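You operate a simulated robot arm through the tools that you are given. There is no shell and no other tool. Be economical: measure what you need, move in short steps, check, and stop when the job is done.

The job below is to be done with a simulated two-armed robot. You get a single attempt, and the scene is never put back.

## Task
Add soap to the small jug's line, hold and cap the bottle and stir the jug to suds.
Fine: bottle and stick back where they stood. Set down upright: soap bottle, stirring stick.

The check looks at the end state, three seconds after you hand in, the way a careful person would. Anything else that was tipped, shoved, dropped, spilled or broken makes it a failure. A push-on lid holds only when it is set on centred and level and pressed home; a screw cap is set on level and turned clockwise until tight.

## Robot
Two 7-joint arms with two-finger parallel grippers on one trunk, on a base that drives. Base frame: it is fixed to the floor where the robot stands at the start and does not move with it; the origin is under the middle of the robot, x ahead of it, y to its left, z up; the surface under the hand at the start is at about z = 860. Readings come in mm, degrees, newtons and seconds.
The left shoulder is at the start at [60, 144, 926], the right one opposite. With the tool pointing down near the work surface each hand reaches from about 300 to 720 mm from the robot's upright axis, wherever it stands, measured 20 degrees to its own side. Places, roughly: small jug (13x7x12 cm) [500, -100, 900]. Payload 1.57 kg a hand.
The TCP of each hand is the grasp point between the finger pads, 30 mm short of the fingertips. In the tool frame z runs along the fingers and y along their closing line. The gripper opens to 110 mm. The fingers are 24 mm wide and 12 mm thick; the gripper's body (48 by 112 mm) begins 78 mm behind the TCP.
Orientation is that of the tool frame in the base frame, as a unit quaternion [w, x, y, z]. With the fingers straight down and closing along the base's y, the tool's x points along the base's -x, its y along +y and its z along -z.

## Interface
- The arms move only by the tool play_rows. It takes "left_moves", "right_moves" or both (then of equal length, played together; a hand with none holds still); each is text: rows parted by semicolons, each of 7 numbers parted by spaces: the shift along the tool's x, y, z in mm, then the turn, a rotation vector about the tool's x, y, z in degrees, then the gripper command, from -1 (fully open) to 1 (shut), values between in proportion. In form: tx ty tz wx wy wz claw; .... A call has 1 to 12 rows; each row shifts and turns the commanded pose from where the row before left it, along the tool's axes as they then stand. Rows are played at 5 a second. More than 50 mm and 8.6 degrees between two rows, or a gripper value outside its range, and nothing of the call is played. A pose out of reach is approached as far as the arm can. The call stops where the force on the tool passes 40 N (or 10 N more than at its start, if that is more) or the arm is blocked; 0.2 s more then pass. The fingers move at their own pace (about 45 mm/s each) and stop on an object; they squeeze with about 23 N. The grip force told is the motor's: it shows also when the fingers shut on nothing. Time passes only in rows, and 0.2 s behind the last, so rows that do not move let the fingers close. It gives the time, the measured TCP pose, the force on the tool (base axes), the opening and the grip force at its end, in the units of the frame above (readings bear some noise), with the torque about the TCP (base axes, N m) and any sound that the robot's microphone picked up.
- Cameras (640 x 400 px; columns grow to the right, rows downward): "scene" is now at [29.2, 38.6, 1527.2]; the picture's right is [0.55, -0.84, 0.00], its down [-0.69, -0.45, -0.57] and it looks along [0.47, 0.31, -0.82] (base axes); focal length 262 px, centre (320, 200). "left" rides on the left gripper at [70, -16, -141] in its tool frame; the picture's right is [0.23, 0.97, 0.00], its down [-0.86, 0.20, -0.48] and it looks along [-0.47, 0.11, 0.88] (tool axes); focal length 222 px, centre (320, 200). "right" rides on the right gripper at [70, 16, -141] in its tool frame; the picture's right is [-0.23, 0.97, 0.00], its down [-0.86, -0.20, -0.48] and it looks along [-0.47, -0.11, 0.88] (tool axes); focal length 222 px, centre (320, 200). There is no depth. A picture from a camera that has moved, and an enlarged one, comes with that camera's place and axes in the base frame and with its lens.
- snapshot(camera): a new picture of that camera. It takes no simulated time.
- lift_body(by): slides the trunk up (or, below 0, down) by that many mm; the arms and the scene camera ride with it, the base frame stays. It gives what a move gives, with no picture.
- roll_base(legs): drives the robot by 1 to 6 legs, each [ahead, left, turn to the left] in mm, mm and degrees, along the robot's own axes; the way and the turn of a leg run together, so that a leg with both is an arc; at most 1500 mm and 180 degrees a leg. The arms and the cameras ride along, it lands a little off, and it stops where it bumps. It gives what a move gives.
- head_to(pan, tilt): turns the head with the scene camera to pan (to the left, within 86 degrees either way) and tilt (down, from -29 to 69), counted from straight ahead of the robot. It gives what a move gives.
- zoom(camera, box): a new picture of the part [left, top, right, bottom] of that camera's present view, enlarged. It takes no simulated time.
- close_job(): hands the job in; it is judged then, once.

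Work in short steps. Places have to be worked out from the pictures, the camera data and where the tool is seen: move nearer, look again, correct. Check each grasp and each placing, and mend what went wrong. You have 120 turns and 88 pictures in all, those below and enlarged ones among them. Open the grippers and draw the arms clear of the work before you hand the job in, unless the task says otherwise; then end with one line.

The tools are called after ">>>" as a command line: name --argument value ..., lists and objects as JSON in quotes. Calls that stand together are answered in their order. play_rows: Moves the arms, as the interface text tells. Its arguments: {"type":"object","properties":{"left_moves":{"type":"string"},"right_moves":{"type":"string"}},"required":[]} The other tools are called the same way: lift_body (by) slides the trunk up or down; roll_base (legs) drives the base; head_to (pan, tilt) turns the head that bears the scene camera; snapshot (camera) takes a picture; zoom (camera, box) takes an enlarged picture of a part of a camera's view; close_job () hands the job in.

At the start:

```text
time: 0.0
left_eef_pos: [328.3, 323.8, 999.9]
left_tool_rot: [0.001, 0.0, 1.0, -0.001]
left_contact_force: [0.7, -0.7, -1.0]
left_moment: [-0.04, 0.02, -0.02]
left_opening: 109.7
left_gripper_force: 0.1
right_eef_pos: [390.4, 7.0, 1000.3]
right_tool_rot: [0.0, 0.0, 1.0, 0.0]
right_contact_force: [0.2, 0.0, -0.2]
right_moment: [0.01, -0.03, 0.03]
right_opening: 110.1
right_gripper_force: 0.0
trunk travel left (down, up): [-525.0, 65.0]
robot x, y, heading: [2.3, 0.0, -0.1]
head pan, tilt: [33.3, 55.4]
```

scene: 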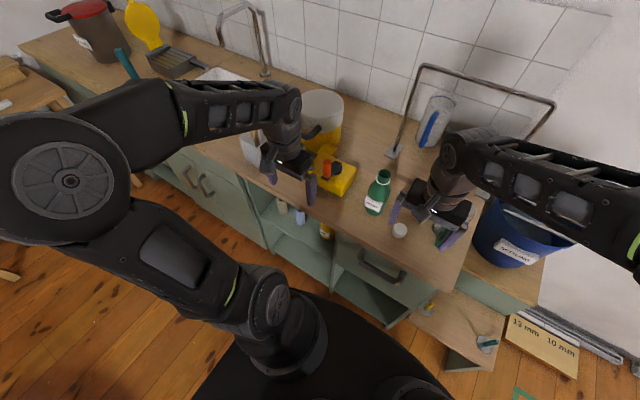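
right: 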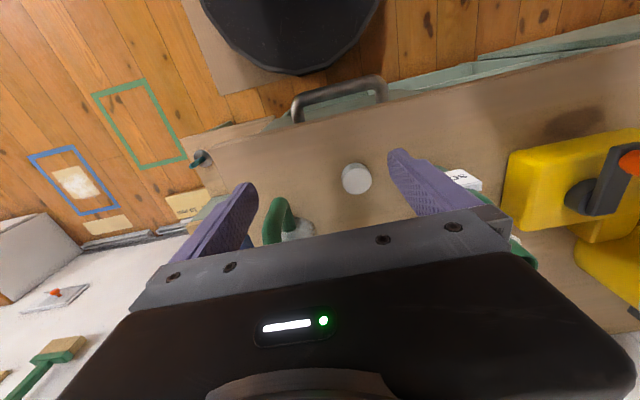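
left: 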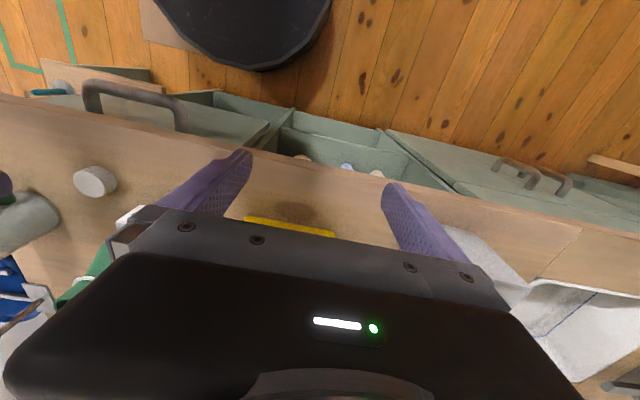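

The open green bottle, its loose cap and the jug (behind the right hand) are near. I turn the head to look at the working area from a better angle.

>>> head_to --pan -5 --tilt 50

>>> snapshot --camera "scene"

```text
time: 1.1
left_eef_pos: [328.8, 322.5, 999.9]
left_tool_rot: [0.001, 0.0, 1.0, -0.001]
left_contact_force: [1.0, -0.3, -1.0]
left_moment: [0.02, -0.04, -0.01]
left_opening: 110.1
left_gripper_force: 0.1
right_eef_pos: [390.8, 6.5, 999.6]
right_tool_rot: [0.0, 0.0, 1.0, 0.0]
right_contact_force: [-0.4, 0.3, 0.3]
right_moment: [0.01, 0.05, 0.03]
right_opening: 110.2
right_gripper_force: 0.1
trunk travel left (down, up): [-525.0, 65.0]
robot x, y, heading: [-2.3, -0.6, -0.1]
head pan, tilt: [-5.0, 50.0]
```

```text
84 pictures are left
camera scene: at [46.0, -7.4, 1534.2], right [-0.09, -1.0, 0.0], down [-0.76, 0.07, -0.64], along [0.64, -0.06, -0.77], focal length 262 px, centre (320, 200)
```

scene: 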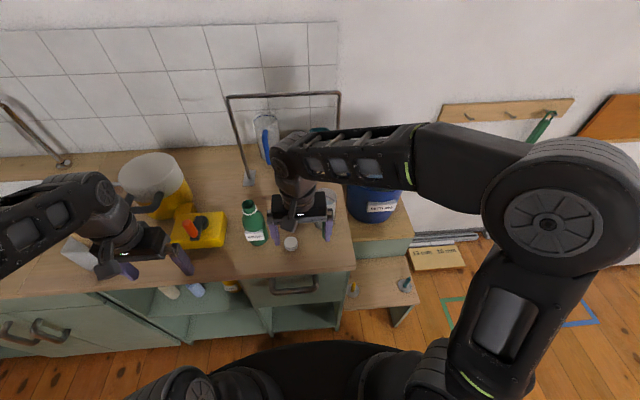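

The right hand hides the jug; I enlarge the region.

>>> zoom --camera "scene" --box '[200, 80, 440, 290]'

>>> zoom --camera "right" --box '[180, 100, 560, 290]'

```text
1.90 times, centred on (320, 185) of scene
camera zoom: at [46.0, -7.4, 1534.2], right [-0.09, -1.0, 0.0], down [-0.76, 0.07, -0.64], along [0.64, -0.06, -0.77], focal length 500 px, centre (320, 229)
```

zoom: 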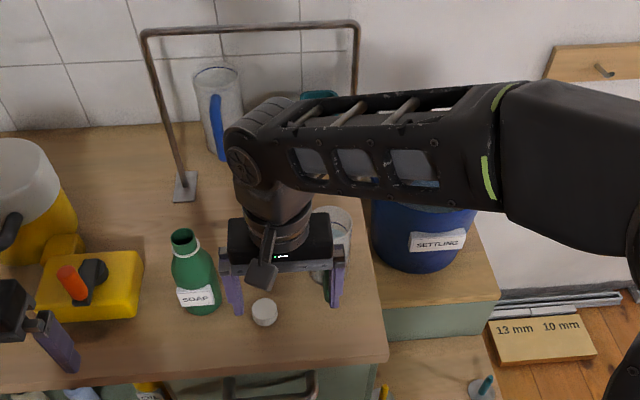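

```text
1.68 times, centred on (370, 195) of right
camera zoom: at [320.5, 23.8, 1140.9], right [0.23, 0.97, 0.0], down [0.86, -0.2, 0.48], along [0.47, -0.11, -0.88], focal length 374 px, centre (236, 208)
```

zoom: 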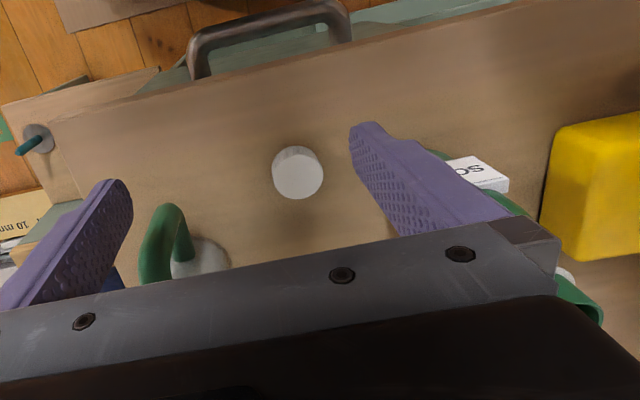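

I lift the right hand and draw it to the right for a clear view of the jug.

>>> play_rows --right_moves "0 0 -50 0 0 0 -1; 0 0 -50 0 0 0 -1; 0 0 -50 0 0 0 -1; 0 -50 0 0 0 0 -1; 0 -50 0 0 0 0 -1; 0 -50 0 0 0 0 -1; 0 -50 0 0 0 0 -1; 0 -50 0 0 0 0 -1; 0 -50 0 0 0 0 -1; 0 -50 0 0 0 0 -1"

>>> snapshot --camera "scene"

>>> zoom --camera "scene" --box '[200, 80, 440, 290]'

```text
time: 3.2
left_eef_pos: [330.2, 321.1, 999.7]
left_tool_rot: [-0.001, 0.001, 1.0, 0.0]
left_contact_force: [-0.5, -0.8, 0.2]
left_moment: [0.06, 0.02, -0.01]
left_opening: 110.0
left_gripper_force: 0.0
right_eef_pos: [388.9, -353.2, 1111.3]
right_tool_rot: [0.0, 0.0, 1.0, 0.002]
right_contact_force: [0.4, -0.9, -0.4]
right_moment: [0.02, -0.01, -0.01]
right_opening: 110.3
right_gripper_force: 0.0
right hand out of reach, approached as far as the arm can: row 3
trunk travel left (down, up): [-525.0, 65.0]
robot x, y, heading: [-2.3, -1.3, 0.1]
head pan, tilt: [-5.0, 50.0]
```

```text
81 pictures are left
camera scene: at [46.9, -10.4, 1534.2], right [-0.09, -1.0, 0.0], down [-0.76, 0.07, -0.64], along [0.64, -0.05, -0.77], focal length 262 px, centre (320, 200)
```

scene: 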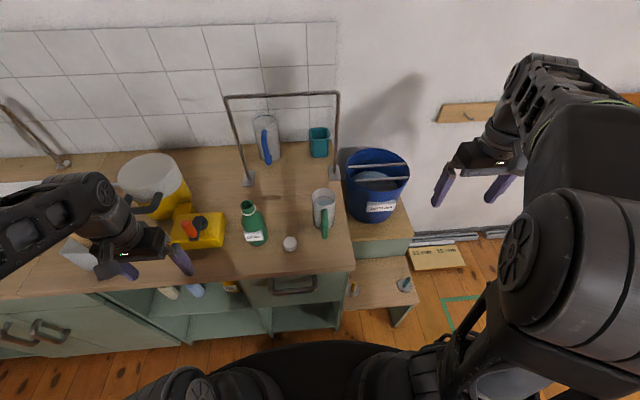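

```text
1.90 times, centred on (320, 185) of scene
camera zoom: at [46.9, -10.4, 1534.2], right [-0.09, -1.0, 0.0], down [-0.76, 0.07, -0.64], along [0.64, -0.05, -0.77], focal length 500 px, centre (320, 229)
```

zoom: 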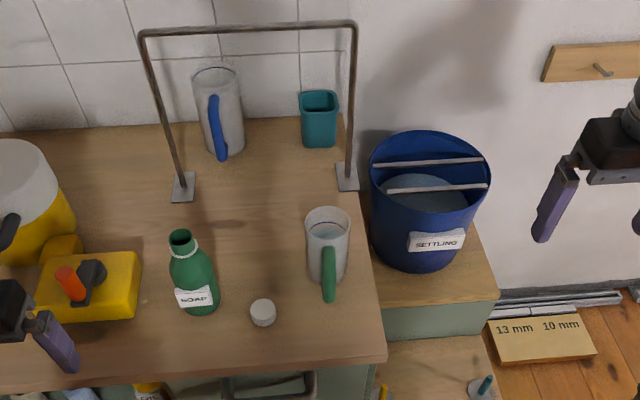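

The jug has a green handle; its line needs a close look. I look for the stirring stick on the lower right ledge.

>>> zoom --camera "scene" --box '[330, 230, 490, 330]'

>>> zoom --camera "scene" --box '[290, 170, 370, 220]'

>>> head_to --pan -55 --tilt 45

>>> snapshot --camera "scene"

>>> head_to --pan 50 --tilt 45

>>> snapshot --camera "scene"

```text
4.00 times, centred on (410, 280) of scene
camera zoom: at [46.9, -10.4, 1534.2], right [-0.09, -1.0, 0.0], down [-0.76, 0.07, -0.64], along [0.64, -0.05, -0.77], focal length 1050 px, centre (-40, -120)
```

zoom: 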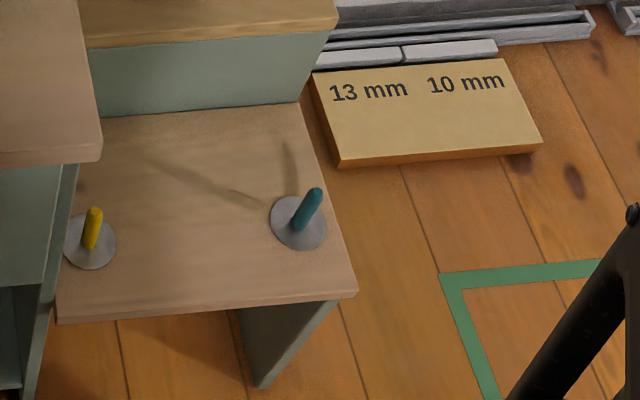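

```text
8.00 times, centred on (330, 195) of scene
camera zoom: at [46.9, -10.4, 1534.2], right [-0.09, -1.0, 0.0], down [-0.76, 0.07, -0.64], along [0.64, -0.05, -0.77], focal length 2100 px, centre (240, 240)
```

zoom: 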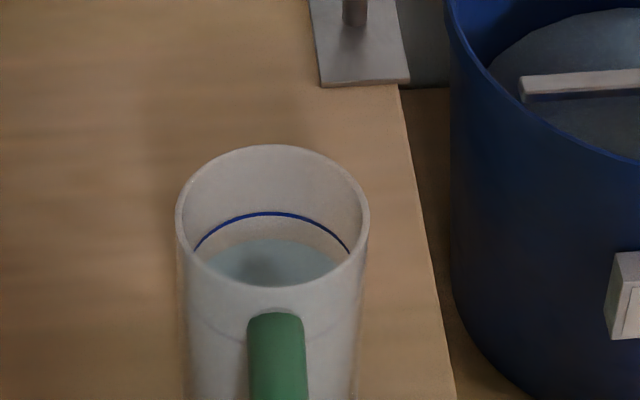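

```text
time: 4.4
left_eef_pos: [328.5, 323.4, 998.9]
left_tool_rot: [0.0, 0.0, 1.0, -0.001]
left_contact_force: [0.4, -0.8, 0.0]
left_moment: [0.05, 0.0, -0.02]
left_opening: 110.4
left_gripper_force: 0.1
right_eef_pos: [387.2, -349.7, 1111.8]
right_tool_rot: [0.0, 0.0, 1.0, 0.0]
right_contact_force: [-0.4, 0.1, -0.2]
right_moment: [0.0, 0.0, -0.01]
right_opening: 110.3
right_gripper_force: 0.1
trunk travel left (down, up): [-525.0, 65.0]
robot x, y, heading: [-0.3, 3.2, -0.0]
head pan, tilt: [-55.0, 45.0]
```

```text
77 pictures are left
camera scene: at [16.0, -67.5, 1541.1], right [-0.82, -0.57, 0.0], down [-0.41, 0.58, -0.71], along [0.41, -0.58, -0.71], focal length 262 px, centre (320, 200)
```

scene: 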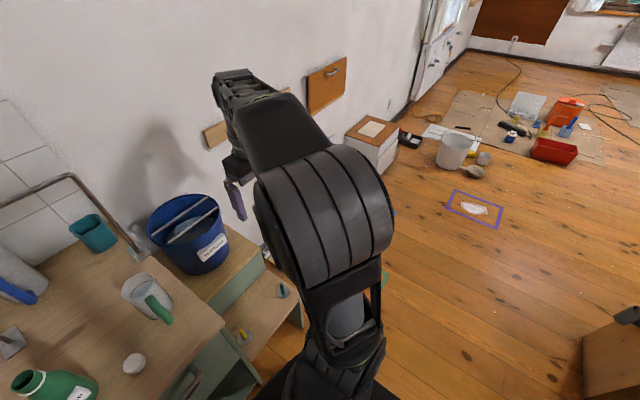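

```text
time: 6.2
left_eef_pos: [328.3, 323.4, 998.8]
left_tool_rot: [0.0, 0.0, 1.0, 0.0]
left_contact_force: [-0.3, 0.8, 0.1]
left_moment: [0.02, 0.0, 0.01]
left_opening: 110.0
left_gripper_force: 0.0
right_eef_pos: [388.6, -350.2, 1112.0]
right_tool_rot: [0.0, 0.0, 1.0, 0.0]
right_contact_force: [0.1, 0.4, -0.4]
right_moment: [0.0, -0.02, -0.03]
right_opening: 110.1
right_gripper_force: 0.0
trunk travel left (down, up): [-525.0, 65.0]
robot x, y, heading: [-0.4, -1.7, -0.1]
head pan, tilt: [50.0, 45.0]
```

```text
76 pictures are left
camera scene: at [21.6, 61.5, 1541.1], right [0.77, -0.64, 0.0], down [-0.45, -0.54, -0.71], along [0.45, 0.54, -0.71], focal length 262 px, centre (320, 200)
```

scene: 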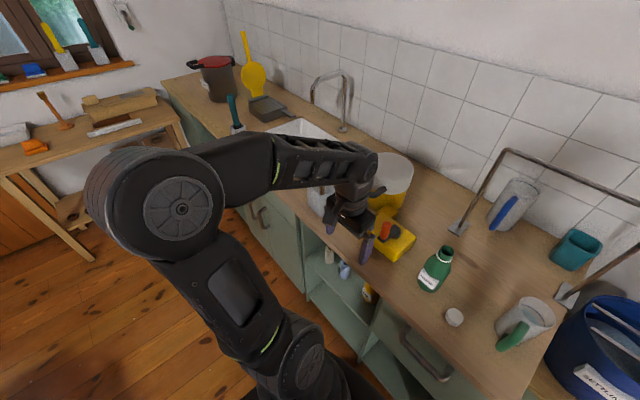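

The stick isn't obvious; I enlarge candidates: the standing thing on the left table, and the sink area.

>>> zoom --camera "scene" --box '[0, 20, 160, 170]'

>>> zoom --camera "scene" --box '[180, 20, 360, 150]'

>>> zoom --camera "scene" --box '[300, 160, 460, 310]'

```text
2.67 times, centred on (80, 95) of scene
camera zoom: at [21.6, 61.5, 1541.1], right [0.77, -0.64, 0.0], down [-0.45, -0.54, -0.71], along [0.45, 0.54, -0.71], focal length 700 px, centre (960, 480)
```

zoom: 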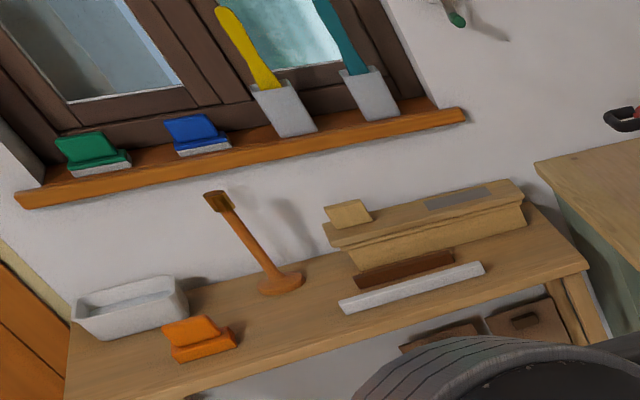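

```text
3.08 times, centred on (270, 85) of scene
camera zoom: at [21.6, 61.5, 1541.1], right [0.77, -0.64, 0.0], down [-0.45, -0.54, -0.71], along [0.45, 0.54, -0.71], focal length 808 px, centre (474, 554)
```

zoom: 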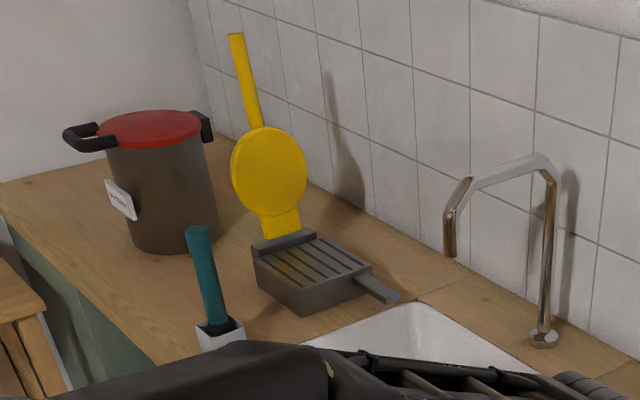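

```text
2.67 times, centred on (380, 235) of scene
camera zoom: at [21.6, 61.5, 1541.1], right [0.77, -0.64, 0.0], down [-0.45, -0.54, -0.71], along [0.45, 0.54, -0.71], focal length 700 px, centre (160, 107)
```

zoom: 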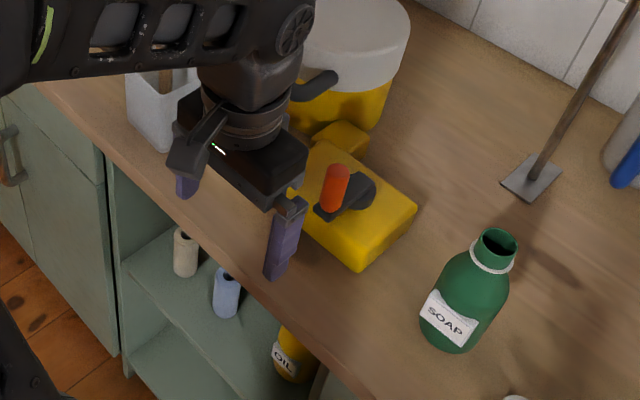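

A white holder with a wooden stick seems hidden behind the left hand. I raise the left hand and draw it outward.

>>> play_rows --left_moves "0 0 -50 0 0 0 -1; 0 0 -50 0 0 0 -1; 0 50 0 0 0 0 -1; 0 50 0 0 0 0 -1; 0 50 0 0 0 0 -1;  0 50 0 0 0 0 -1"

>>> head_to --pan 20 --tilt 50

>>> snapshot --camera "scene"

```text
time: 7.7
left_eef_pos: [329.7, 525.4, 1099.4]
left_tool_rot: [0.0, 0.001, 1.0, 0.0]
left_contact_force: [-0.2, 0.1, 0.0]
left_moment: [-0.03, 0.02, 0.02]
left_opening: 110.1
left_gripper_force: 0.1
right_eef_pos: [389.6, -348.7, 1112.7]
right_tool_rot: [0.0, 0.0, 1.0, 0.0]
right_contact_force: [0.6, -0.9, 0.7]
right_moment: [0.01, 0.0, 0.01]
right_opening: 109.9
right_gripper_force: 0.0
trunk travel left (down, up): [-525.0, 65.0]
robot x, y, heading: [-1.1, 4.7, -0.2]
head pan, tilt: [50.0, 45.0]
```

```text
time: 8.6
left_eef_pos: [329.0, 524.0, 1098.7]
left_tool_rot: [0.0, 0.0, 1.0, 0.0]
left_contact_force: [0.0, 0.1, -0.3]
left_moment: [0.03, 0.0, 0.0]
left_opening: 110.0
left_gripper_force: 0.1
right_eef_pos: [387.8, -351.7, 1111.2]
right_tool_rot: [0.0, 0.0, 1.0, 0.0]
right_contact_force: [-0.8, 0.0, 0.3]
right_moment: [0.02, 0.02, 0.02]
right_opening: 110.0
right_gripper_force: 0.0
trunk travel left (down, up): [-525.0, 65.0]
robot x, y, heading: [3.6, -2.5, 0.1]
head pan, tilt: [20.0, 50.0]
```

```text
72 pictures are left
camera scene: at [41.6, 25.6, 1534.2], right [0.34, -0.94, 0.0], down [-0.72, -0.26, -0.64], along [0.6, 0.22, -0.77], focal length 262 px, centre (320, 200)
```

scene: 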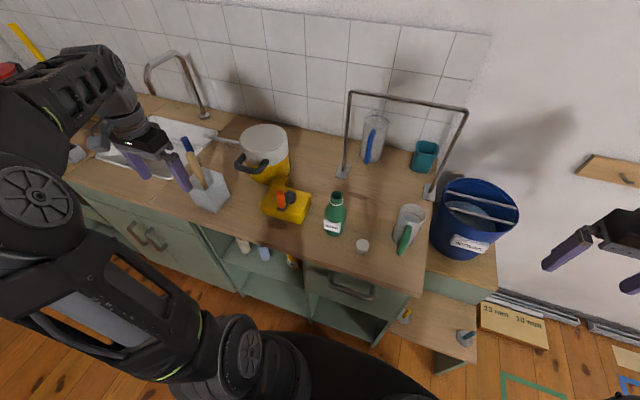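

The holder box has a wooden stick with a blue end leaning in it: the stirring stick. I zoom on it and on the bottle/jug group.

>>> zoom --camera "scene" --box '[165, 120, 265, 220]'

>>> zoom --camera "scene" --box '[310, 170, 440, 270]'

```text
4.00 times, centred on (215, 170) of scene
camera zoom: at [41.6, 25.6, 1534.2], right [0.34, -0.94, 0.0], down [-0.72, -0.26, -0.64], along [0.6, 0.22, -0.77], focal length 1050 px, centre (740, 320)
```

zoom: 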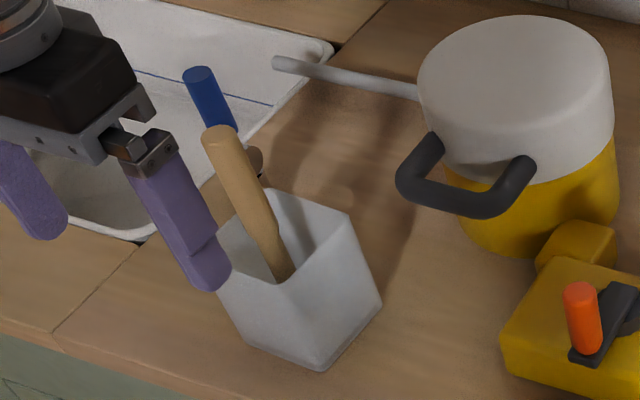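

```text
4.00 times, centred on (375, 220) of scene
camera zoom: at [41.6, 25.6, 1534.2], right [0.34, -0.94, 0.0], down [-0.72, -0.26, -0.64], along [0.6, 0.22, -0.77], focal length 1050 px, centre (100, 120)
```

zoom: 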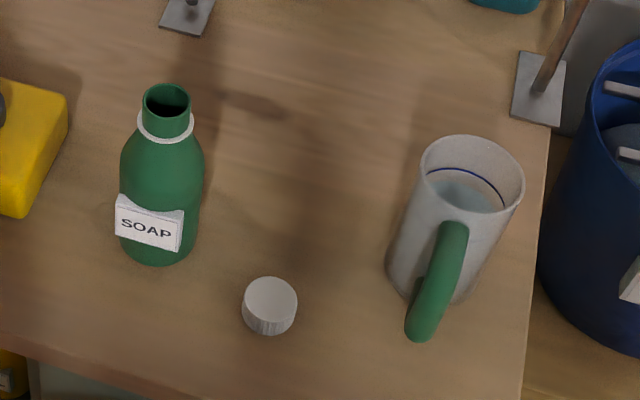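

Two items are in the holder. I move the left hand further out to see it whole, then zoom.

>>> play_rows --left_moves "0 50 0 0 0 0 -1; 0 50 0 0 0 0 -1; 0 30 0 0 0 0 -1"

>>> zoom --camera "scene" --box '[165, 120, 245, 220]'

>>> snapshot --camera "left"

```text
time: 9.4
left_eef_pos: [310.7, 599.6, 1097.6]
left_tool_rot: [0.039, -0.011, 0.999, -0.022]
left_contact_force: [-0.3, 1.0, 0.1]
left_moment: [-0.02, -0.02, -0.02]
left_opening: 109.8
left_gripper_force: 0.1
left hand out of reach, approached as far as the arm can: row 1, 2, 3
right_eef_pos: [389.4, -349.3, 1112.3]
right_tool_rot: [-0.001, 0.0, 1.0, 0.0]
right_contact_force: [-0.2, 0.5, 0.1]
right_moment: [-0.02, -0.01, -0.02]
right_opening: 109.8
right_gripper_force: 0.0
trunk travel left (down, up): [-525.0, 65.0]
robot x, y, heading: [-1.9, -0.7, -0.2]
head pan, tilt: [20.0, 50.0]
```

```text
4.00 times, centred on (205, 170) of scene
camera zoom: at [43.5, 26.7, 1534.1], right [0.34, -0.94, 0.0], down [-0.72, -0.26, -0.64], along [0.6, 0.22, -0.77], focal length 1050 px, centre (780, 320)
```

zoom: 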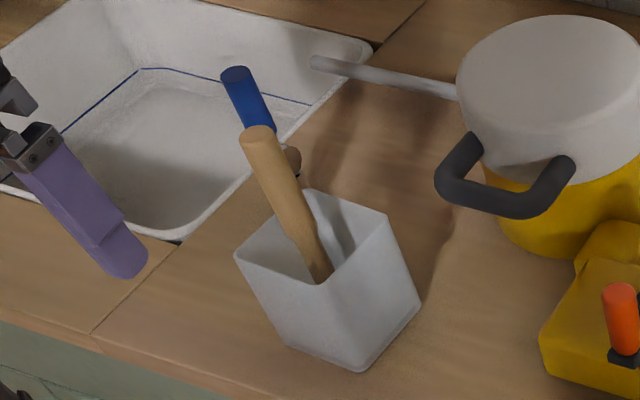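

```text
68 pictures are left
camera left: at [230.4, 588.5, 1232.9], right [-0.25, 0.97, -0.06], down [0.81, 0.24, 0.54], along [0.53, 0.08, -0.84], focal length 222 px, centre (320, 200)
```

left: 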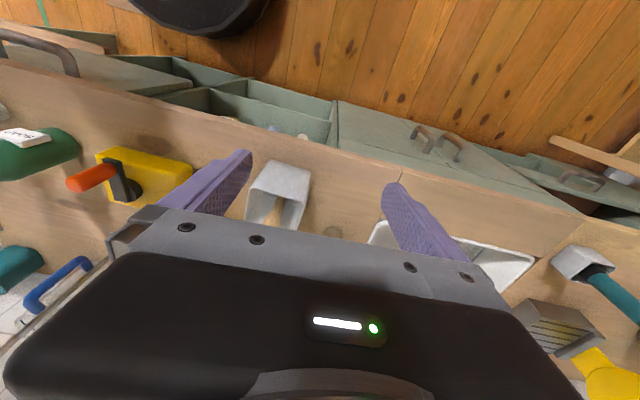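

I zoom the left camera on the holder to locate the stick from a second angle.

>>> zoom --camera "left" --box '[230, 145, 330, 245]'

```text
4.00 times, centred on (280, 195) of left
camera zoom: at [230.4, 588.5, 1232.9], right [-0.25, 0.97, -0.06], down [0.81, 0.24, 0.54], along [0.53, 0.08, -0.84], focal length 888 px, centre (480, 220)
```

zoom: 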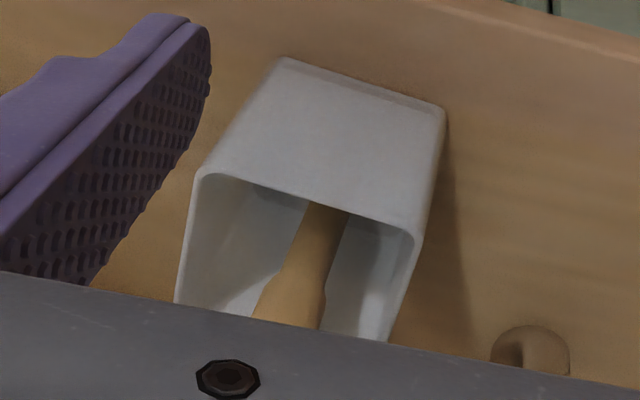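

The stick stands upright near (443, 555), top z≈1063; the bottle is near (480,140), mouth z≈1011; cap near (439,42); jug near (513,-60). I bring the left hand back while pitching it forward to grip the bottle from the front.

>>> play_rows --left_moves "0 -50 0 0 0 0 -1; 0 -50 0 0 0 0 -1; 0 -50 0 0 0 0 -1; 0 -50 0 0 0 0 -1; 0 -50 0 0 0 0 -1; 0 -50 0 0 0 0 -0.5; 0 -50 0 0 0 0 -0.5"

```text
time: 11.0
left_eef_pos: [316.2, 248.8, 1111.7]
left_tool_rot: [0.04, -0.012, 0.999, -0.017]
left_contact_force: [0.1, 0.0, 0.0]
left_moment: [0.02, -0.02, 0.02]
left_opening: 82.4
left_gripper_force: 0.0
right_eef_pos: [387.5, -350.4, 1111.3]
right_tool_rot: [0.0, 0.001, 1.0, -0.001]
right_contact_force: [0.6, -1.1, 0.0]
right_moment: [0.03, 0.0, 0.02]
right_opening: 109.7
right_gripper_force: 0.0
trunk travel left (down, up): [-525.0, 65.0]
robot x, y, heading: [-2.4, -2.7, -0.1]
head pan, tilt: [20.0, 50.0]
```

The commanded pose saturates at the reached one. I now pitch the hand forward to 30° below horizontal while sliding to y≈140.

>>> play_rows --left_moves "0 0 0 -1.95 0 1.4 -0.5; 0 -15 0 0 -7.9 0 -0.5; 0 -15 0 0 -7.9 0 -0.5; 0 -15 0 0 -7.9 0 -0.5; 0 -16 0 0 -7.9 0 -0.5; 0 -16 0 0 -7.9 0 -0.5; 0 -16 0 0 -7.9 0 -0.5; 0 -16 0 0 -8 0 -0.5"

>>> snapshot --camera "scene"

```text
time: 12.8
left_eef_pos: [343.0, 123.8, 1187.7]
left_tool_rot: [0.499, -0.001, 0.867, -0.002]
left_contact_force: [0.4, 0.4, -0.2]
left_moment: [-0.02, 0.02, -0.01]
left_opening: 82.7
left_gripper_force: 0.2
left hand out of reach, approached as far as the arm can: row 6, 7, 8
right_eef_pos: [388.6, -350.5, 1113.6]
right_tool_rot: [0.0, 0.0, 1.0, 0.0]
right_contact_force: [0.5, 0.3, -0.4]
right_moment: [-0.01, 0.0, 0.01]
right_opening: 109.9
right_gripper_force: 0.1
trunk travel left (down, up): [-525.0, 65.0]
robot x, y, heading: [0.3, 2.4, -0.0]
head pan, tilt: [20.0, 50.0]
```

```text
66 pictures are left
camera scene: at [41.4, 24.8, 1534.3], right [0.34, -0.94, 0.0], down [-0.72, -0.26, -0.64], along [0.6, 0.22, -0.77], focal length 262 px, centre (320, 200)
```

scene: 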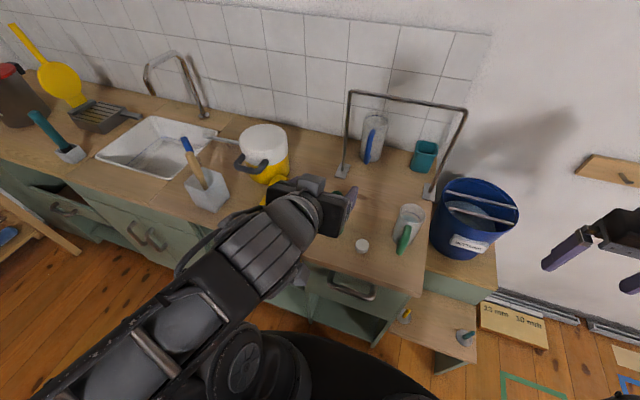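

Orientation is right. I lower the hand to a pre-grasp in front of the bottle and look with the left camera.

>>> play_rows --left_moves "32 3 25 0 0 0 -0.5; 32 3 25 0 0 0 -0.5; 32 3 25 0 0 0 -0.5; 32 3 25 0 0 0 -0.5; 32 3 25 0 0 0 -0.5"

>>> snapshot --camera "left"

>>> snapshot --camera "scene"

```text
time: 14.0
left_eef_pos: [449.6, 82.6, 1094.9]
left_tool_rot: [0.499, -0.001, 0.867, 0.0]
left_contact_force: [-0.2, -0.9, 0.1]
left_moment: [0.03, 0.02, 0.04]
left_opening: 82.5
left_gripper_force: 0.3
left hand out of reach, approached as far as the arm can: row 1, 2, 3, 4, 5
right_eef_pos: [389.1, -349.7, 1110.7]
right_tool_rot: [0.0, 0.0, 1.0, -0.001]
right_contact_force: [0.2, -0.6, 0.9]
right_moment: [0.03, 0.02, 0.0]
right_opening: 110.1
right_gripper_force: 0.1
trunk travel left (down, up): [-525.0, 65.0]
robot x, y, heading: [-3.6, -3.0, -0.2]
head pan, tilt: [20.0, 50.0]
```

```text
65 pictures are left
camera left: at [292.7, 66.1, 1105.4], right [-0.12, 0.97, -0.2], down [0.02, 0.2, 0.98], along [0.99, 0.11, -0.04], focal length 222 px, centre (320, 200)
```

left: 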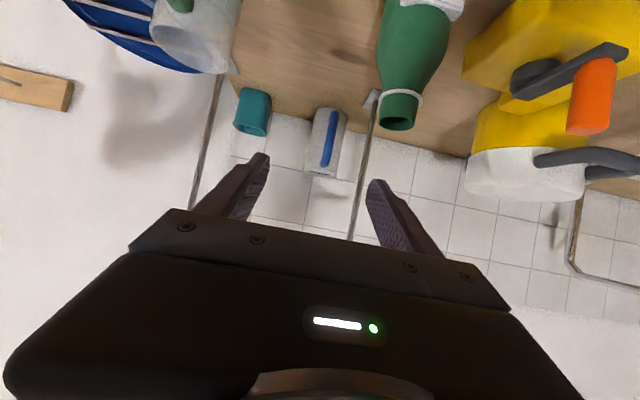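

```text
64 pictures are left
camera scene: at [42.5, 24.7, 1534.2], right [0.34, -0.94, 0.0], down [-0.72, -0.26, -0.64], along [0.6, 0.22, -0.77], focal length 262 px, centre (320, 200)
```

scene: 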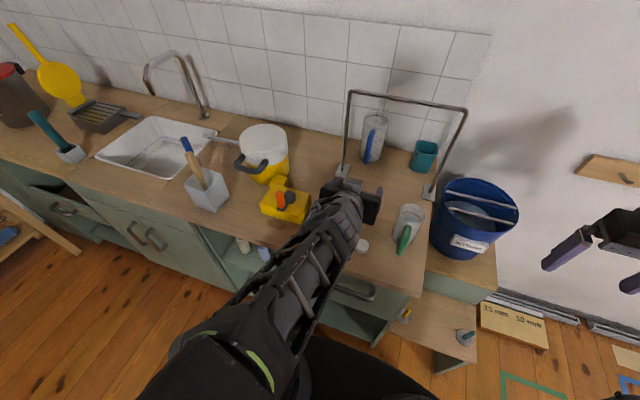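

Horizontal pose needs more standoff. I back the base 200 mm (hands are above everything), then re-approach.

>>> roll_base --legs '[[-200, 0, 0]]'

>>> play_rows --left_moves "20 14 15 0 0 0 -0.5; 30 14 -10 0 0 0 -0.5; 30 14 -10 0 0 0 -0.5; 30 15 -10 0 0 0 -0.5"

>>> snapshot --camera "left"

```text
time: 15.6
left_eef_pos: [246.7, 82.5, 1095.9]
left_tool_rot: [0.5, -0.002, 0.866, 0.0]
left_contact_force: [-0.5, -1.0, 0.8]
left_moment: [0.0, -0.01, -0.01]
left_opening: 82.5
left_gripper_force: 0.0
right_eef_pos: [185.7, -351.3, 1111.9]
right_tool_rot: [0.0, 0.0, 1.0, 0.0]
right_contact_force: [0.0, 0.8, -0.1]
right_moment: [-0.01, 0.01, -0.02]
right_opening: 110.0
right_gripper_force: 0.1
trunk travel left (down, up): [-525.0, 65.0]
robot x, y, heading: [-201.4, 2.3, 0.0]
head pan, tilt: [20.0, 50.0]
```

```text
time: 16.6
left_eef_pos: [266.7, 82.9, 1071.5]
left_tool_rot: [0.499, 0.003, 0.866, -0.007]
left_contact_force: [1.1, -0.3, 0.3]
left_moment: [-0.03, 0.02, -0.01]
left_opening: 82.7
left_gripper_force: 0.0
left hand out of reach, approached as far as the arm can: row 1, 2, 3, 4
right_eef_pos: [187.5, -350.3, 1110.9]
right_tool_rot: [-0.001, 0.0, 1.0, 0.0]
right_contact_force: [0.2, 0.2, 0.4]
right_moment: [-0.02, 0.0, 0.01]
right_opening: 110.0
right_gripper_force: 0.0
trunk travel left (down, up): [-525.0, 65.0]
robot x, y, heading: [-202.3, 0.1, 0.0]
head pan, tilt: [20.0, 50.0]
```

```text
63 pictures are left
camera left: at [110.4, 69.3, 1081.5], right [-0.11, 0.97, -0.2], down [0.02, 0.21, 0.98], along [0.99, 0.1, -0.04], focal length 222 px, centre (320, 200)
```

left: 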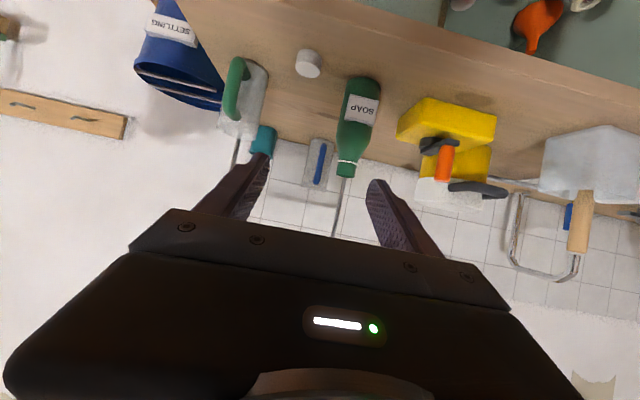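

I extend forward first (away from the reach limit), then down.

>>> play_rows --left_moves "-20 14 35 0 0 0 -0.5; -20 14 35 0 0 0 -0.5; 10 14 30 0 0 0 -0.5; 30 15 15 0 0 0 -0.5; 30 0 15 0 0 0 -0.5"

```text
time: 17.8
left_eef_pos: [366.4, 145.7, 976.0]
left_tool_rot: [0.498, 0.0, 0.867, -0.001]
left_contact_force: [1.1, -0.1, -0.6]
left_moment: [0.01, 0.02, 0.01]
left_opening: 82.7
left_gripper_force: 0.1
right_eef_pos: [187.7, -350.7, 1111.5]
right_tool_rot: [0.0, 0.0, 1.0, 0.0]
right_contact_force: [-0.1, 0.2, 0.0]
right_moment: [0.0, 0.02, -0.01]
right_opening: 110.0
right_gripper_force: 0.0
trunk travel left (down, up): [-525.0, 65.0]
robot x, y, heading: [-203.2, -1.8, -0.1]
head pan, tilt: [20.0, 50.0]
```

Good reach now. I check the alignment on the bottle.

>>> snapshot --camera "left"

>>> snapshot --camera "scene"

```text
62 pictures are left
camera left: at [209.8, 128.8, 986.9], right [-0.11, 0.97, -0.2], down [0.02, 0.2, 0.98], along [0.99, 0.11, -0.04], focal length 222 px, centre (320, 200)
```

left: 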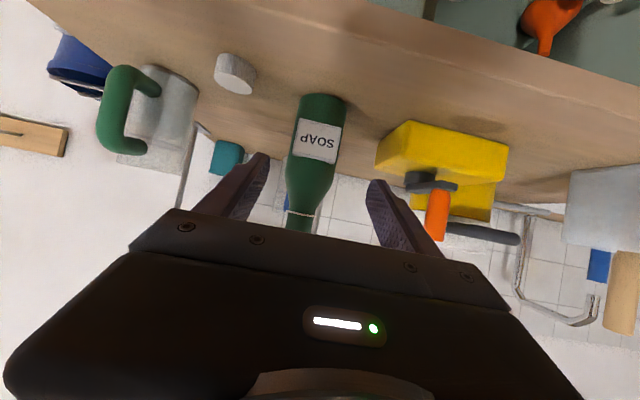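

```text
61 pictures are left
camera scene: at [-158.3, 25.1, 1534.2], right [0.34, -0.94, 0.0], down [-0.72, -0.26, -0.64], along [0.6, 0.22, -0.77], focal length 262 px, centre (320, 200)
```

scene: 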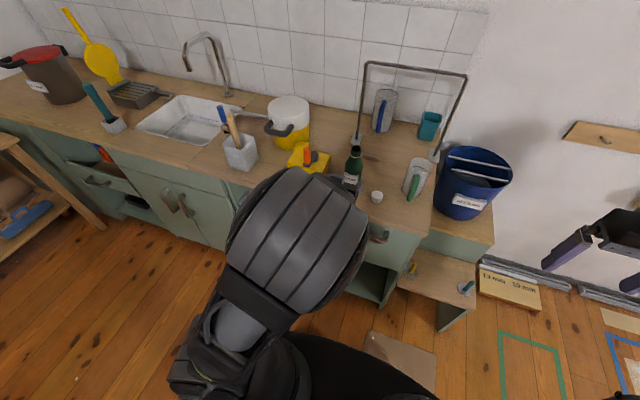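

Bottle centre ≈ (487,136), body up to z≈945. I shift 9 mm right, then slide the fingers around the body at z≈915 without closing.

>>> play_rows --left_moves "0 -9 0 0 0 0 -0.7; 0 0 0 0 0 0 -0.7; -2 0 30 0 0 0 -0.7; -2 0 35 0 0 0 -0.7; -2 0 35 0 0 0 -0.7; -1 0 33 0 0 0 -0.7"

>>> snapshot --camera "left"

```text
time: 19.2
left_eef_pos: [485.9, 137.6, 915.8]
left_tool_rot: [0.498, 0.0, 0.867, -0.002]
left_contact_force: [0.4, -0.7, 1.1]
left_moment: [0.01, 0.02, 0.01]
left_opening: 93.4
left_gripper_force: 0.1
right_eef_pos: [189.1, -349.8, 1112.1]
right_tool_rot: [0.0, 0.0, 1.0, 0.001]
right_contact_force: [0.4, 0.5, -0.2]
right_moment: [-0.01, -0.01, 0.04]
right_opening: 109.9
right_gripper_force: 0.0
trunk travel left (down, up): [-525.0, 65.0]
robot x, y, heading: [-197.9, -2.6, -0.2]
head pan, tilt: [20.0, 50.0]
```

```text
60 pictures are left
camera left: at [328.4, 121.4, 926.4], right [-0.12, 0.97, -0.2], down [0.02, 0.2, 0.98], along [0.99, 0.11, -0.04], focal length 222 px, centre (320, 200)
```

left: 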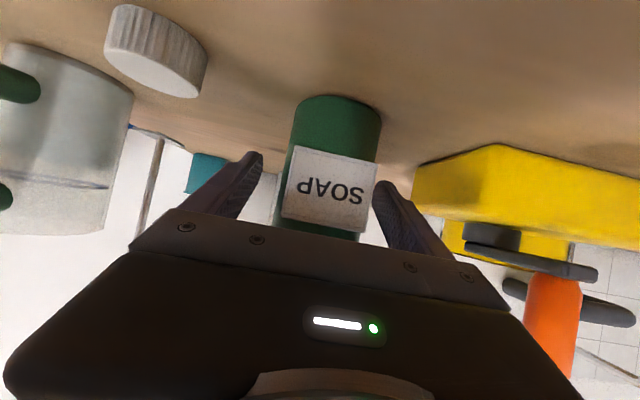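

Fingers straddle the bottle evenly. I close the grip.

>>> play_rows --left_moves "0 0 0 0 0 0 1; 0 0 0 0 0 0 1; 0 0 0 0 0 0 1; 0 0 0 0 0 0 1; 0 0 0 0 0 0 1"

```text
time: 20.4
left_eef_pos: [484.6, 138.6, 916.6]
left_tool_rot: [0.498, -0.001, 0.867, 0.0]
left_contact_force: [0.0, 1.7, -0.8]
left_moment: [0.13, -0.02, 0.03]
left_opening: 59.5
left_gripper_force: 22.6
right_eef_pos: [186.8, -349.9, 1112.3]
right_tool_rot: [0.0, 0.0, 1.0, 0.0]
right_contact_force: [0.1, -1.4, 0.2]
right_moment: [-0.04, -0.01, -0.03]
right_opening: 109.9
right_gripper_force: 0.1
trunk travel left (down, up): [-525.0, 65.0]
robot x, y, heading: [-200.5, 3.3, -0.1]
head pan, tilt: [20.0, 50.0]
```

Held. I lift the bottle straight up ~175 mm.

>>> play_rows --left_moves "-17 0 -10 0 0 0 1; -35 0 -20 0 0 0 1; -35 0 -20 0 0 0 1; -35 0 -20 0 0 0 1; -30 0 -17 0 0 0 1"

>>> head_to --pan 0 --tilt 42

>>> snapshot --camera "scene"

```text
time: 21.6
left_eef_pos: [485.3, 137.8, 1092.9]
left_tool_rot: [0.499, -0.002, 0.867, 0.0]
left_contact_force: [-1.5, 0.3, -2.2]
left_moment: [0.01, -0.02, -0.02]
left_opening: 59.4
left_gripper_force: 23.0
right_eef_pos: [188.4, -350.5, 1112.5]
right_tool_rot: [0.0, 0.0, 1.0, 0.0]
right_contact_force: [-0.2, 0.5, 0.0]
right_moment: [0.01, 0.01, 0.02]
right_opening: 110.2
right_gripper_force: 0.0
trunk travel left (down, up): [-525.0, 65.0]
robot x, y, heading: [-199.7, -1.0, 0.2]
head pan, tilt: [20.0, 50.0]
```

```text
time: 22.4
left_eef_pos: [486.2, 137.0, 1090.7]
left_tool_rot: [0.498, -0.001, 0.867, 0.0]
left_contact_force: [-0.7, 0.1, -3.5]
left_moment: [0.0, -0.02, 0.03]
left_opening: 59.2
left_gripper_force: 22.7
right_eef_pos: [187.8, -350.2, 1112.4]
right_tool_rot: [0.0, 0.0, 1.0, 0.0]
right_contact_force: [-0.3, -0.3, -0.7]
right_moment: [0.0, 0.0, -0.02]
right_opening: 109.9
right_gripper_force: 0.1
trunk travel left (down, up): [-525.0, 65.0]
robot x, y, heading: [-200.8, 3.8, 0.2]
head pan, tilt: [0.0, 42.0]
```

```text
59 pictures are left
camera scene: at [-147.5, -0.7, 1545.4], right [0.0, -1.0, 0.0], down [-0.67, 0.0, -0.74], along [0.74, 0.0, -0.67], focal length 262 px, centre (320, 200)
```

scene: 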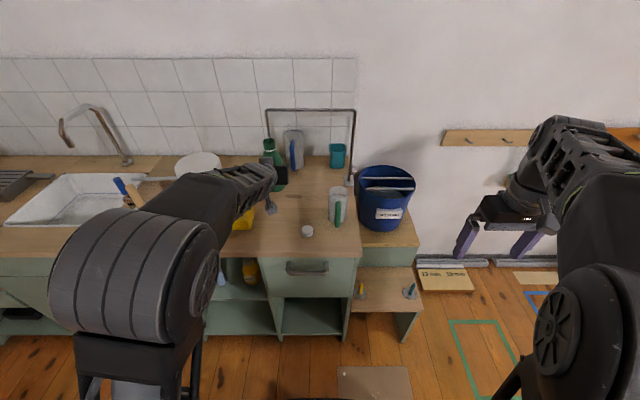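

The bottle is up (weight ≈3 N). I zoom on the jug for its exact place and level.

>>> zoom --camera "scene" --box '[240, 130, 380, 240]'

>>> zoom --camera "scene" --box '[317, 180, 357, 230]'

```text
3.64 times, centred on (310, 185) of scene
camera zoom: at [-147.5, -0.7, 1545.4], right [0.0, -1.0, 0.0], down [-0.67, 0.0, -0.74], along [0.74, 0.0, -0.67], focal length 954 px, centre (356, 254)
```

zoom: 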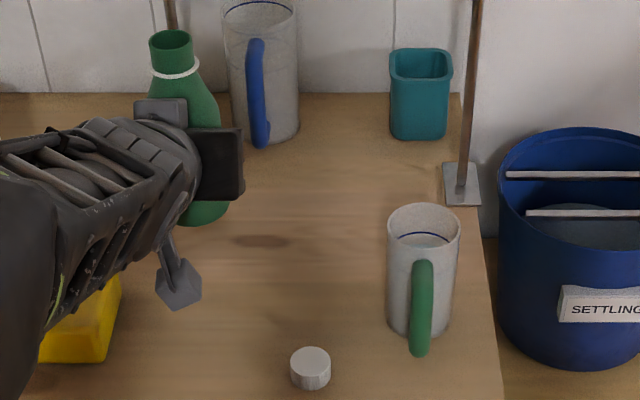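

```text
8.00 times, centred on (337, 205) of scene
camera zoom: at [-147.5, -0.7, 1545.4], right [0.0, -1.0, 0.0], down [-0.67, 0.0, -0.74], along [0.74, 0.0, -0.67], focal length 2100 px, centre (184, 160)
```

zoom: 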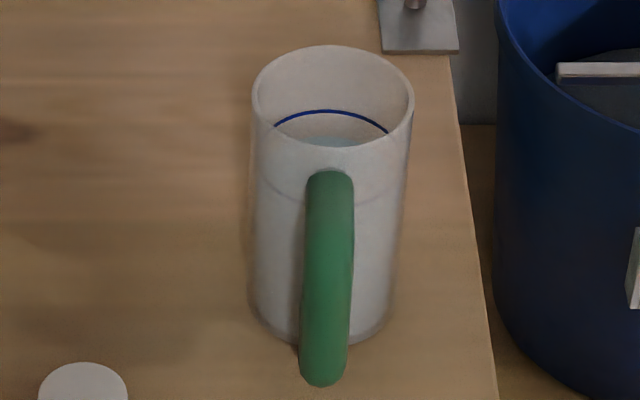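

Jug centre ≈ (517,-62), rim z≈978. The view from here is too oblique, so I pull the bottle back 140 mm toward me, then drive 170 mm forward and raise the trunk a little for a steeper view.

>>> play_rows --left_moves "17.5 0 -30 0 0 0 1; 17.5 0 -30 0 0 0 1; 17.5 0 -30 0 0 0 1; 17.5 0 -30 0 0 0 1"

>>> roll_base --legs '[[170, 0, 0]]'

>>> lift_body --by 60

>>> head_to --pan 0 --tilt 50

>>> snapshot --camera "scene"

```text
time: 23.4
left_eef_pos: [344.1, 136.3, 1091.8]
left_tool_rot: [0.499, -0.002, 0.867, 0.0]
left_contact_force: [-1.0, 0.2, -2.9]
left_moment: [0.04, -0.01, -0.01]
left_opening: 59.4
left_gripper_force: 23.0
right_eef_pos: [186.7, -350.3, 1111.8]
right_tool_rot: [-0.001, 0.0, 1.0, 0.0]
right_contact_force: [0.0, 0.3, -0.3]
right_moment: [-0.01, 0.0, 0.02]
right_opening: 110.0
right_gripper_force: 0.2
trunk travel left (down, up): [-525.0, 65.0]
robot x, y, heading: [-201.0, -2.0, 0.1]
head pan, tilt: [0.0, 42.0]
```

```text
time: 24.9
left_eef_pos: [515.6, 137.7, 1090.3]
left_tool_rot: [0.499, -0.001, 0.867, 0.0]
left_contact_force: [-0.5, 0.0, -3.3]
left_moment: [0.01, -0.01, 0.02]
left_opening: 59.4
left_gripper_force: 23.0
right_eef_pos: [357.2, -350.2, 1110.8]
right_tool_rot: [-0.001, 0.0, 1.0, 0.0]
right_contact_force: [0.7, 0.2, -0.9]
right_moment: [-0.02, 0.04, -0.05]
right_opening: 110.2
right_gripper_force: 0.0
trunk travel left (down, up): [-525.0, 65.0]
robot x, y, heading: [-33.9, -0.0, 0.1]
head pan, tilt: [0.0, 42.0]
```

```text
time: 25.9
left_eef_pos: [514.1, 137.1, 1150.6]
left_tool_rot: [0.498, -0.001, 0.867, 0.0]
left_contact_force: [-0.3, 0.0, -3.9]
left_moment: [-0.02, 0.0, 0.03]
left_opening: 59.5
left_gripper_force: 23.4
right_eef_pos: [356.6, -350.5, 1171.7]
right_tool_rot: [0.0, 0.001, 1.0, 0.0]
right_contact_force: [-0.1, 0.5, 0.3]
right_moment: [-0.02, 0.0, -0.01]
right_opening: 110.2
right_gripper_force: 0.1
trunk travel left (down, up): [-585.0, 5.0]
robot x, y, heading: [-33.1, 0.3, -0.2]
head pan, tilt: [0.0, 42.0]
```

```text
time: 26.6
left_eef_pos: [515.2, 137.0, 1150.6]
left_tool_rot: [0.499, -0.001, 0.867, 0.0]
left_contact_force: [0.1, -0.1, -2.1]
left_moment: [-0.02, -0.03, -0.01]
left_opening: 59.6
left_gripper_force: 23.0
right_eef_pos: [357.0, -350.5, 1172.5]
right_tool_rot: [0.0, -0.001, 1.0, 0.0]
right_contact_force: [0.6, 0.3, 0.0]
right_moment: [0.0, 0.01, -0.01]
right_opening: 110.2
right_gripper_force: 0.1
trunk travel left (down, up): [-585.0, 5.0]
robot x, y, heading: [-32.3, -1.6, -0.0]
head pan, tilt: [0.0, 50.0]
```

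```text
56 pictures are left
camera scene: at [14.9, -0.7, 1594.3], right [0.0, -1.0, 0.0], down [-0.77, 0.0, -0.64], along [0.64, 0.0, -0.77], focal length 262 px, centre (320, 200)
```

scene: 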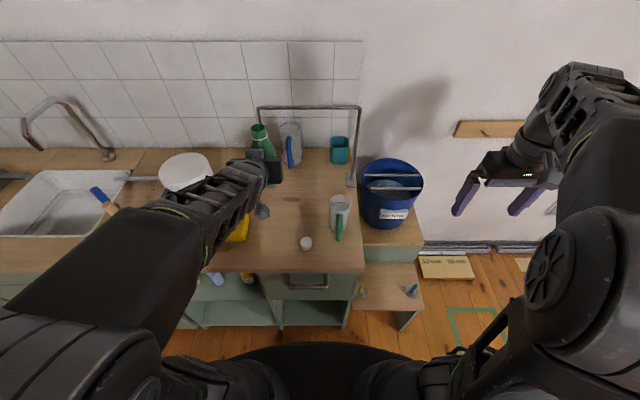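

I tilt the bottle 42° in place, then move it toward the jug's +y side.

>>> play_rows --left_moves "0 0 0 -4.25 0 7.36 1; 0 0 0 -4.25 0 7.36 1; 0 0 0 -4.25 0 7.36 1; 0 0 0 -4.25 0 7.36 1; 0 0 0 -4.25 0 7.36 1; 0 -25 0 0 0 0 1; 0 -25 0 0 0 0 1; 0 -25 0 0 0 0 1; 0 -25 0 0 0 0 1; 0 -24 2 0 0 0 1"

>>> zoom --camera "scene" --box '[260, 120, 400, 260]'

```text
time: 27.6
left_eef_pos: [514.7, 135.9, 1139.2]
left_tool_rot: [0.47, 0.095, 0.866, 0.144]
left_contact_force: [0.7, 0.0, -4.2]
left_moment: [-0.01, -0.01, 0.03]
left_opening: 59.6
left_gripper_force: 23.1
right_eef_pos: [356.9, -350.4, 1172.3]
right_tool_rot: [-0.001, 0.0, 1.0, 0.0]
right_contact_force: [0.3, 0.4, -0.7]
right_moment: [0.02, 0.0, 0.0]
right_opening: 110.1
right_gripper_force: 0.0
trunk travel left (down, up): [-585.0, 5.0]
robot x, y, heading: [-32.8, -1.9, 0.1]
head pan, tilt: [0.0, 50.0]
stopped in row 4 (left hand): the arm was blocked; the commanded pose is now the measured one
```

```text
2.86 times, centred on (330, 190) of scene
camera zoom: at [14.9, -1.0, 1594.2], right [0.0, -1.0, 0.0], down [-0.77, 0.0, -0.64], along [0.64, 0.0, -0.77], focal length 750 px, centre (291, 229)
```

zoom: 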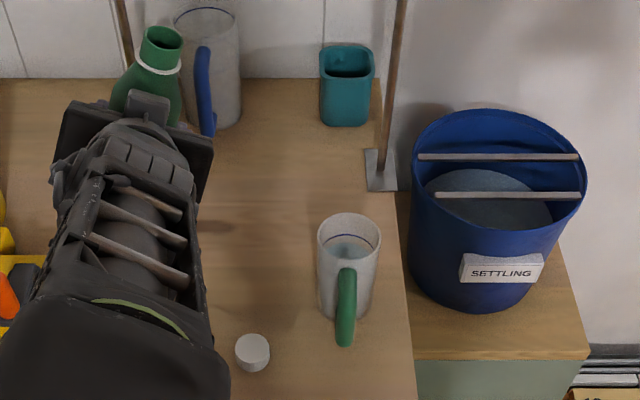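

The wrist is blocked rolling this way after ~20°. I undo it and test rolling the other way (toward +y) up to ~50°, which is safe for the liquid.

>>> play_rows --left_moves "0 0 0 2.97 -1 -5.93 1; 0 0 0 2.97 -1 -5.93 1; 0 0 0 2.97 -1 -5.93 1; 0 0 0 4.25 0 -7.36 1; 0 0 0 4.25 0 -7.36 1; 0 0 0 4.25 0 -7.36 1; 0 0 0 4.25 0 -7.36 1; 0 0 0 4.25 0 -7.36 1; 0 0 0 4.25 0 -7.36 1"

```text
time: 29.6
left_eef_pos: [516.2, 132.9, 1140.1]
left_tool_rot: [0.452, -0.214, 0.781, -0.374]
left_contact_force: [-0.3, -0.3, -3.6]
left_moment: [0.04, 0.0, -0.01]
left_opening: 59.4
left_gripper_force: 22.9
right_eef_pos: [356.3, -350.9, 1172.8]
right_tool_rot: [0.0, 0.0, 1.0, 0.0]
right_contact_force: [0.3, 0.1, 0.8]
right_moment: [0.0, 0.0, 0.05]
right_opening: 109.8
right_gripper_force: 0.1
trunk travel left (down, up): [-585.0, 5.0]
robot x, y, heading: [-30.8, 0.9, -0.4]
head pan, tilt: [0.0, 50.0]
```

Negative roll works. I'll pour from the jug's right side toward +y: drive the base 303 mm to the right, carrying the bottle (high above the jug) along.

>>> roll_base --legs '[[-10, -303, 0]]'

>>> head_to --pan 20 --tilt 50

>>> snapshot --camera "scene"

```text
time: 31.6
left_eef_pos: [505.8, -167.7, 1140.3]
left_tool_rot: [0.452, -0.214, 0.781, -0.373]
left_contact_force: [-0.8, -0.5, -2.3]
left_moment: [-0.01, -0.01, 0.04]
left_opening: 59.3
left_gripper_force: 22.7
right_eef_pos: [348.1, -651.6, 1171.5]
right_tool_rot: [0.0, -0.001, 1.0, 0.0]
right_contact_force: [-0.1, 0.6, -0.3]
right_moment: [0.02, 0.0, 0.0]
right_opening: 109.9
right_gripper_force: 0.1
trunk travel left (down, up): [-585.0, 5.0]
robot x, y, heading: [-43.9, -303.4, 0.2]
head pan, tilt: [0.0, 50.0]
```

```text
time: 32.5
left_eef_pos: [505.3, -167.0, 1140.9]
left_tool_rot: [0.452, -0.214, 0.781, -0.373]
left_contact_force: [0.0, -0.4, -4.0]
left_moment: [-0.02, -0.03, -0.01]
left_opening: 59.6
left_gripper_force: 22.3
right_eef_pos: [347.2, -651.5, 1172.2]
right_tool_rot: [0.0, -0.001, 1.0, 0.0]
right_contact_force: [-0.5, -0.2, -0.4]
right_moment: [-0.04, -0.02, 0.0]
right_opening: 110.0
right_gripper_force: 0.1
trunk travel left (down, up): [-585.0, 5.0]
robot x, y, heading: [-43.4, -301.4, -0.1]
head pan, tilt: [20.0, 50.0]
```

```text
54 pictures are left
camera scene: at [0.7, -276.7, 1594.2], right [0.34, -0.94, 0.0], down [-0.72, -0.26, -0.64], along [0.6, 0.22, -0.77], focal length 262 px, centre (320, 200)
```

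scene: 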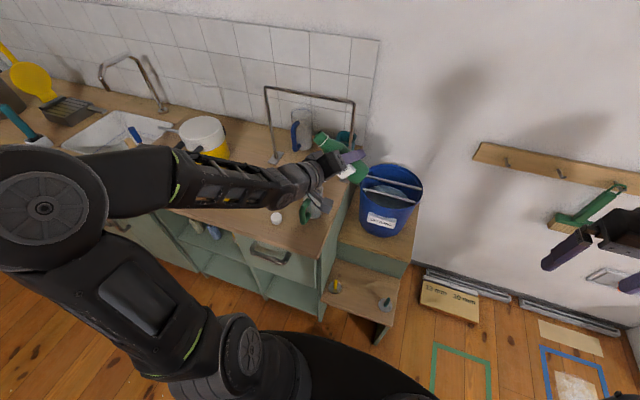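

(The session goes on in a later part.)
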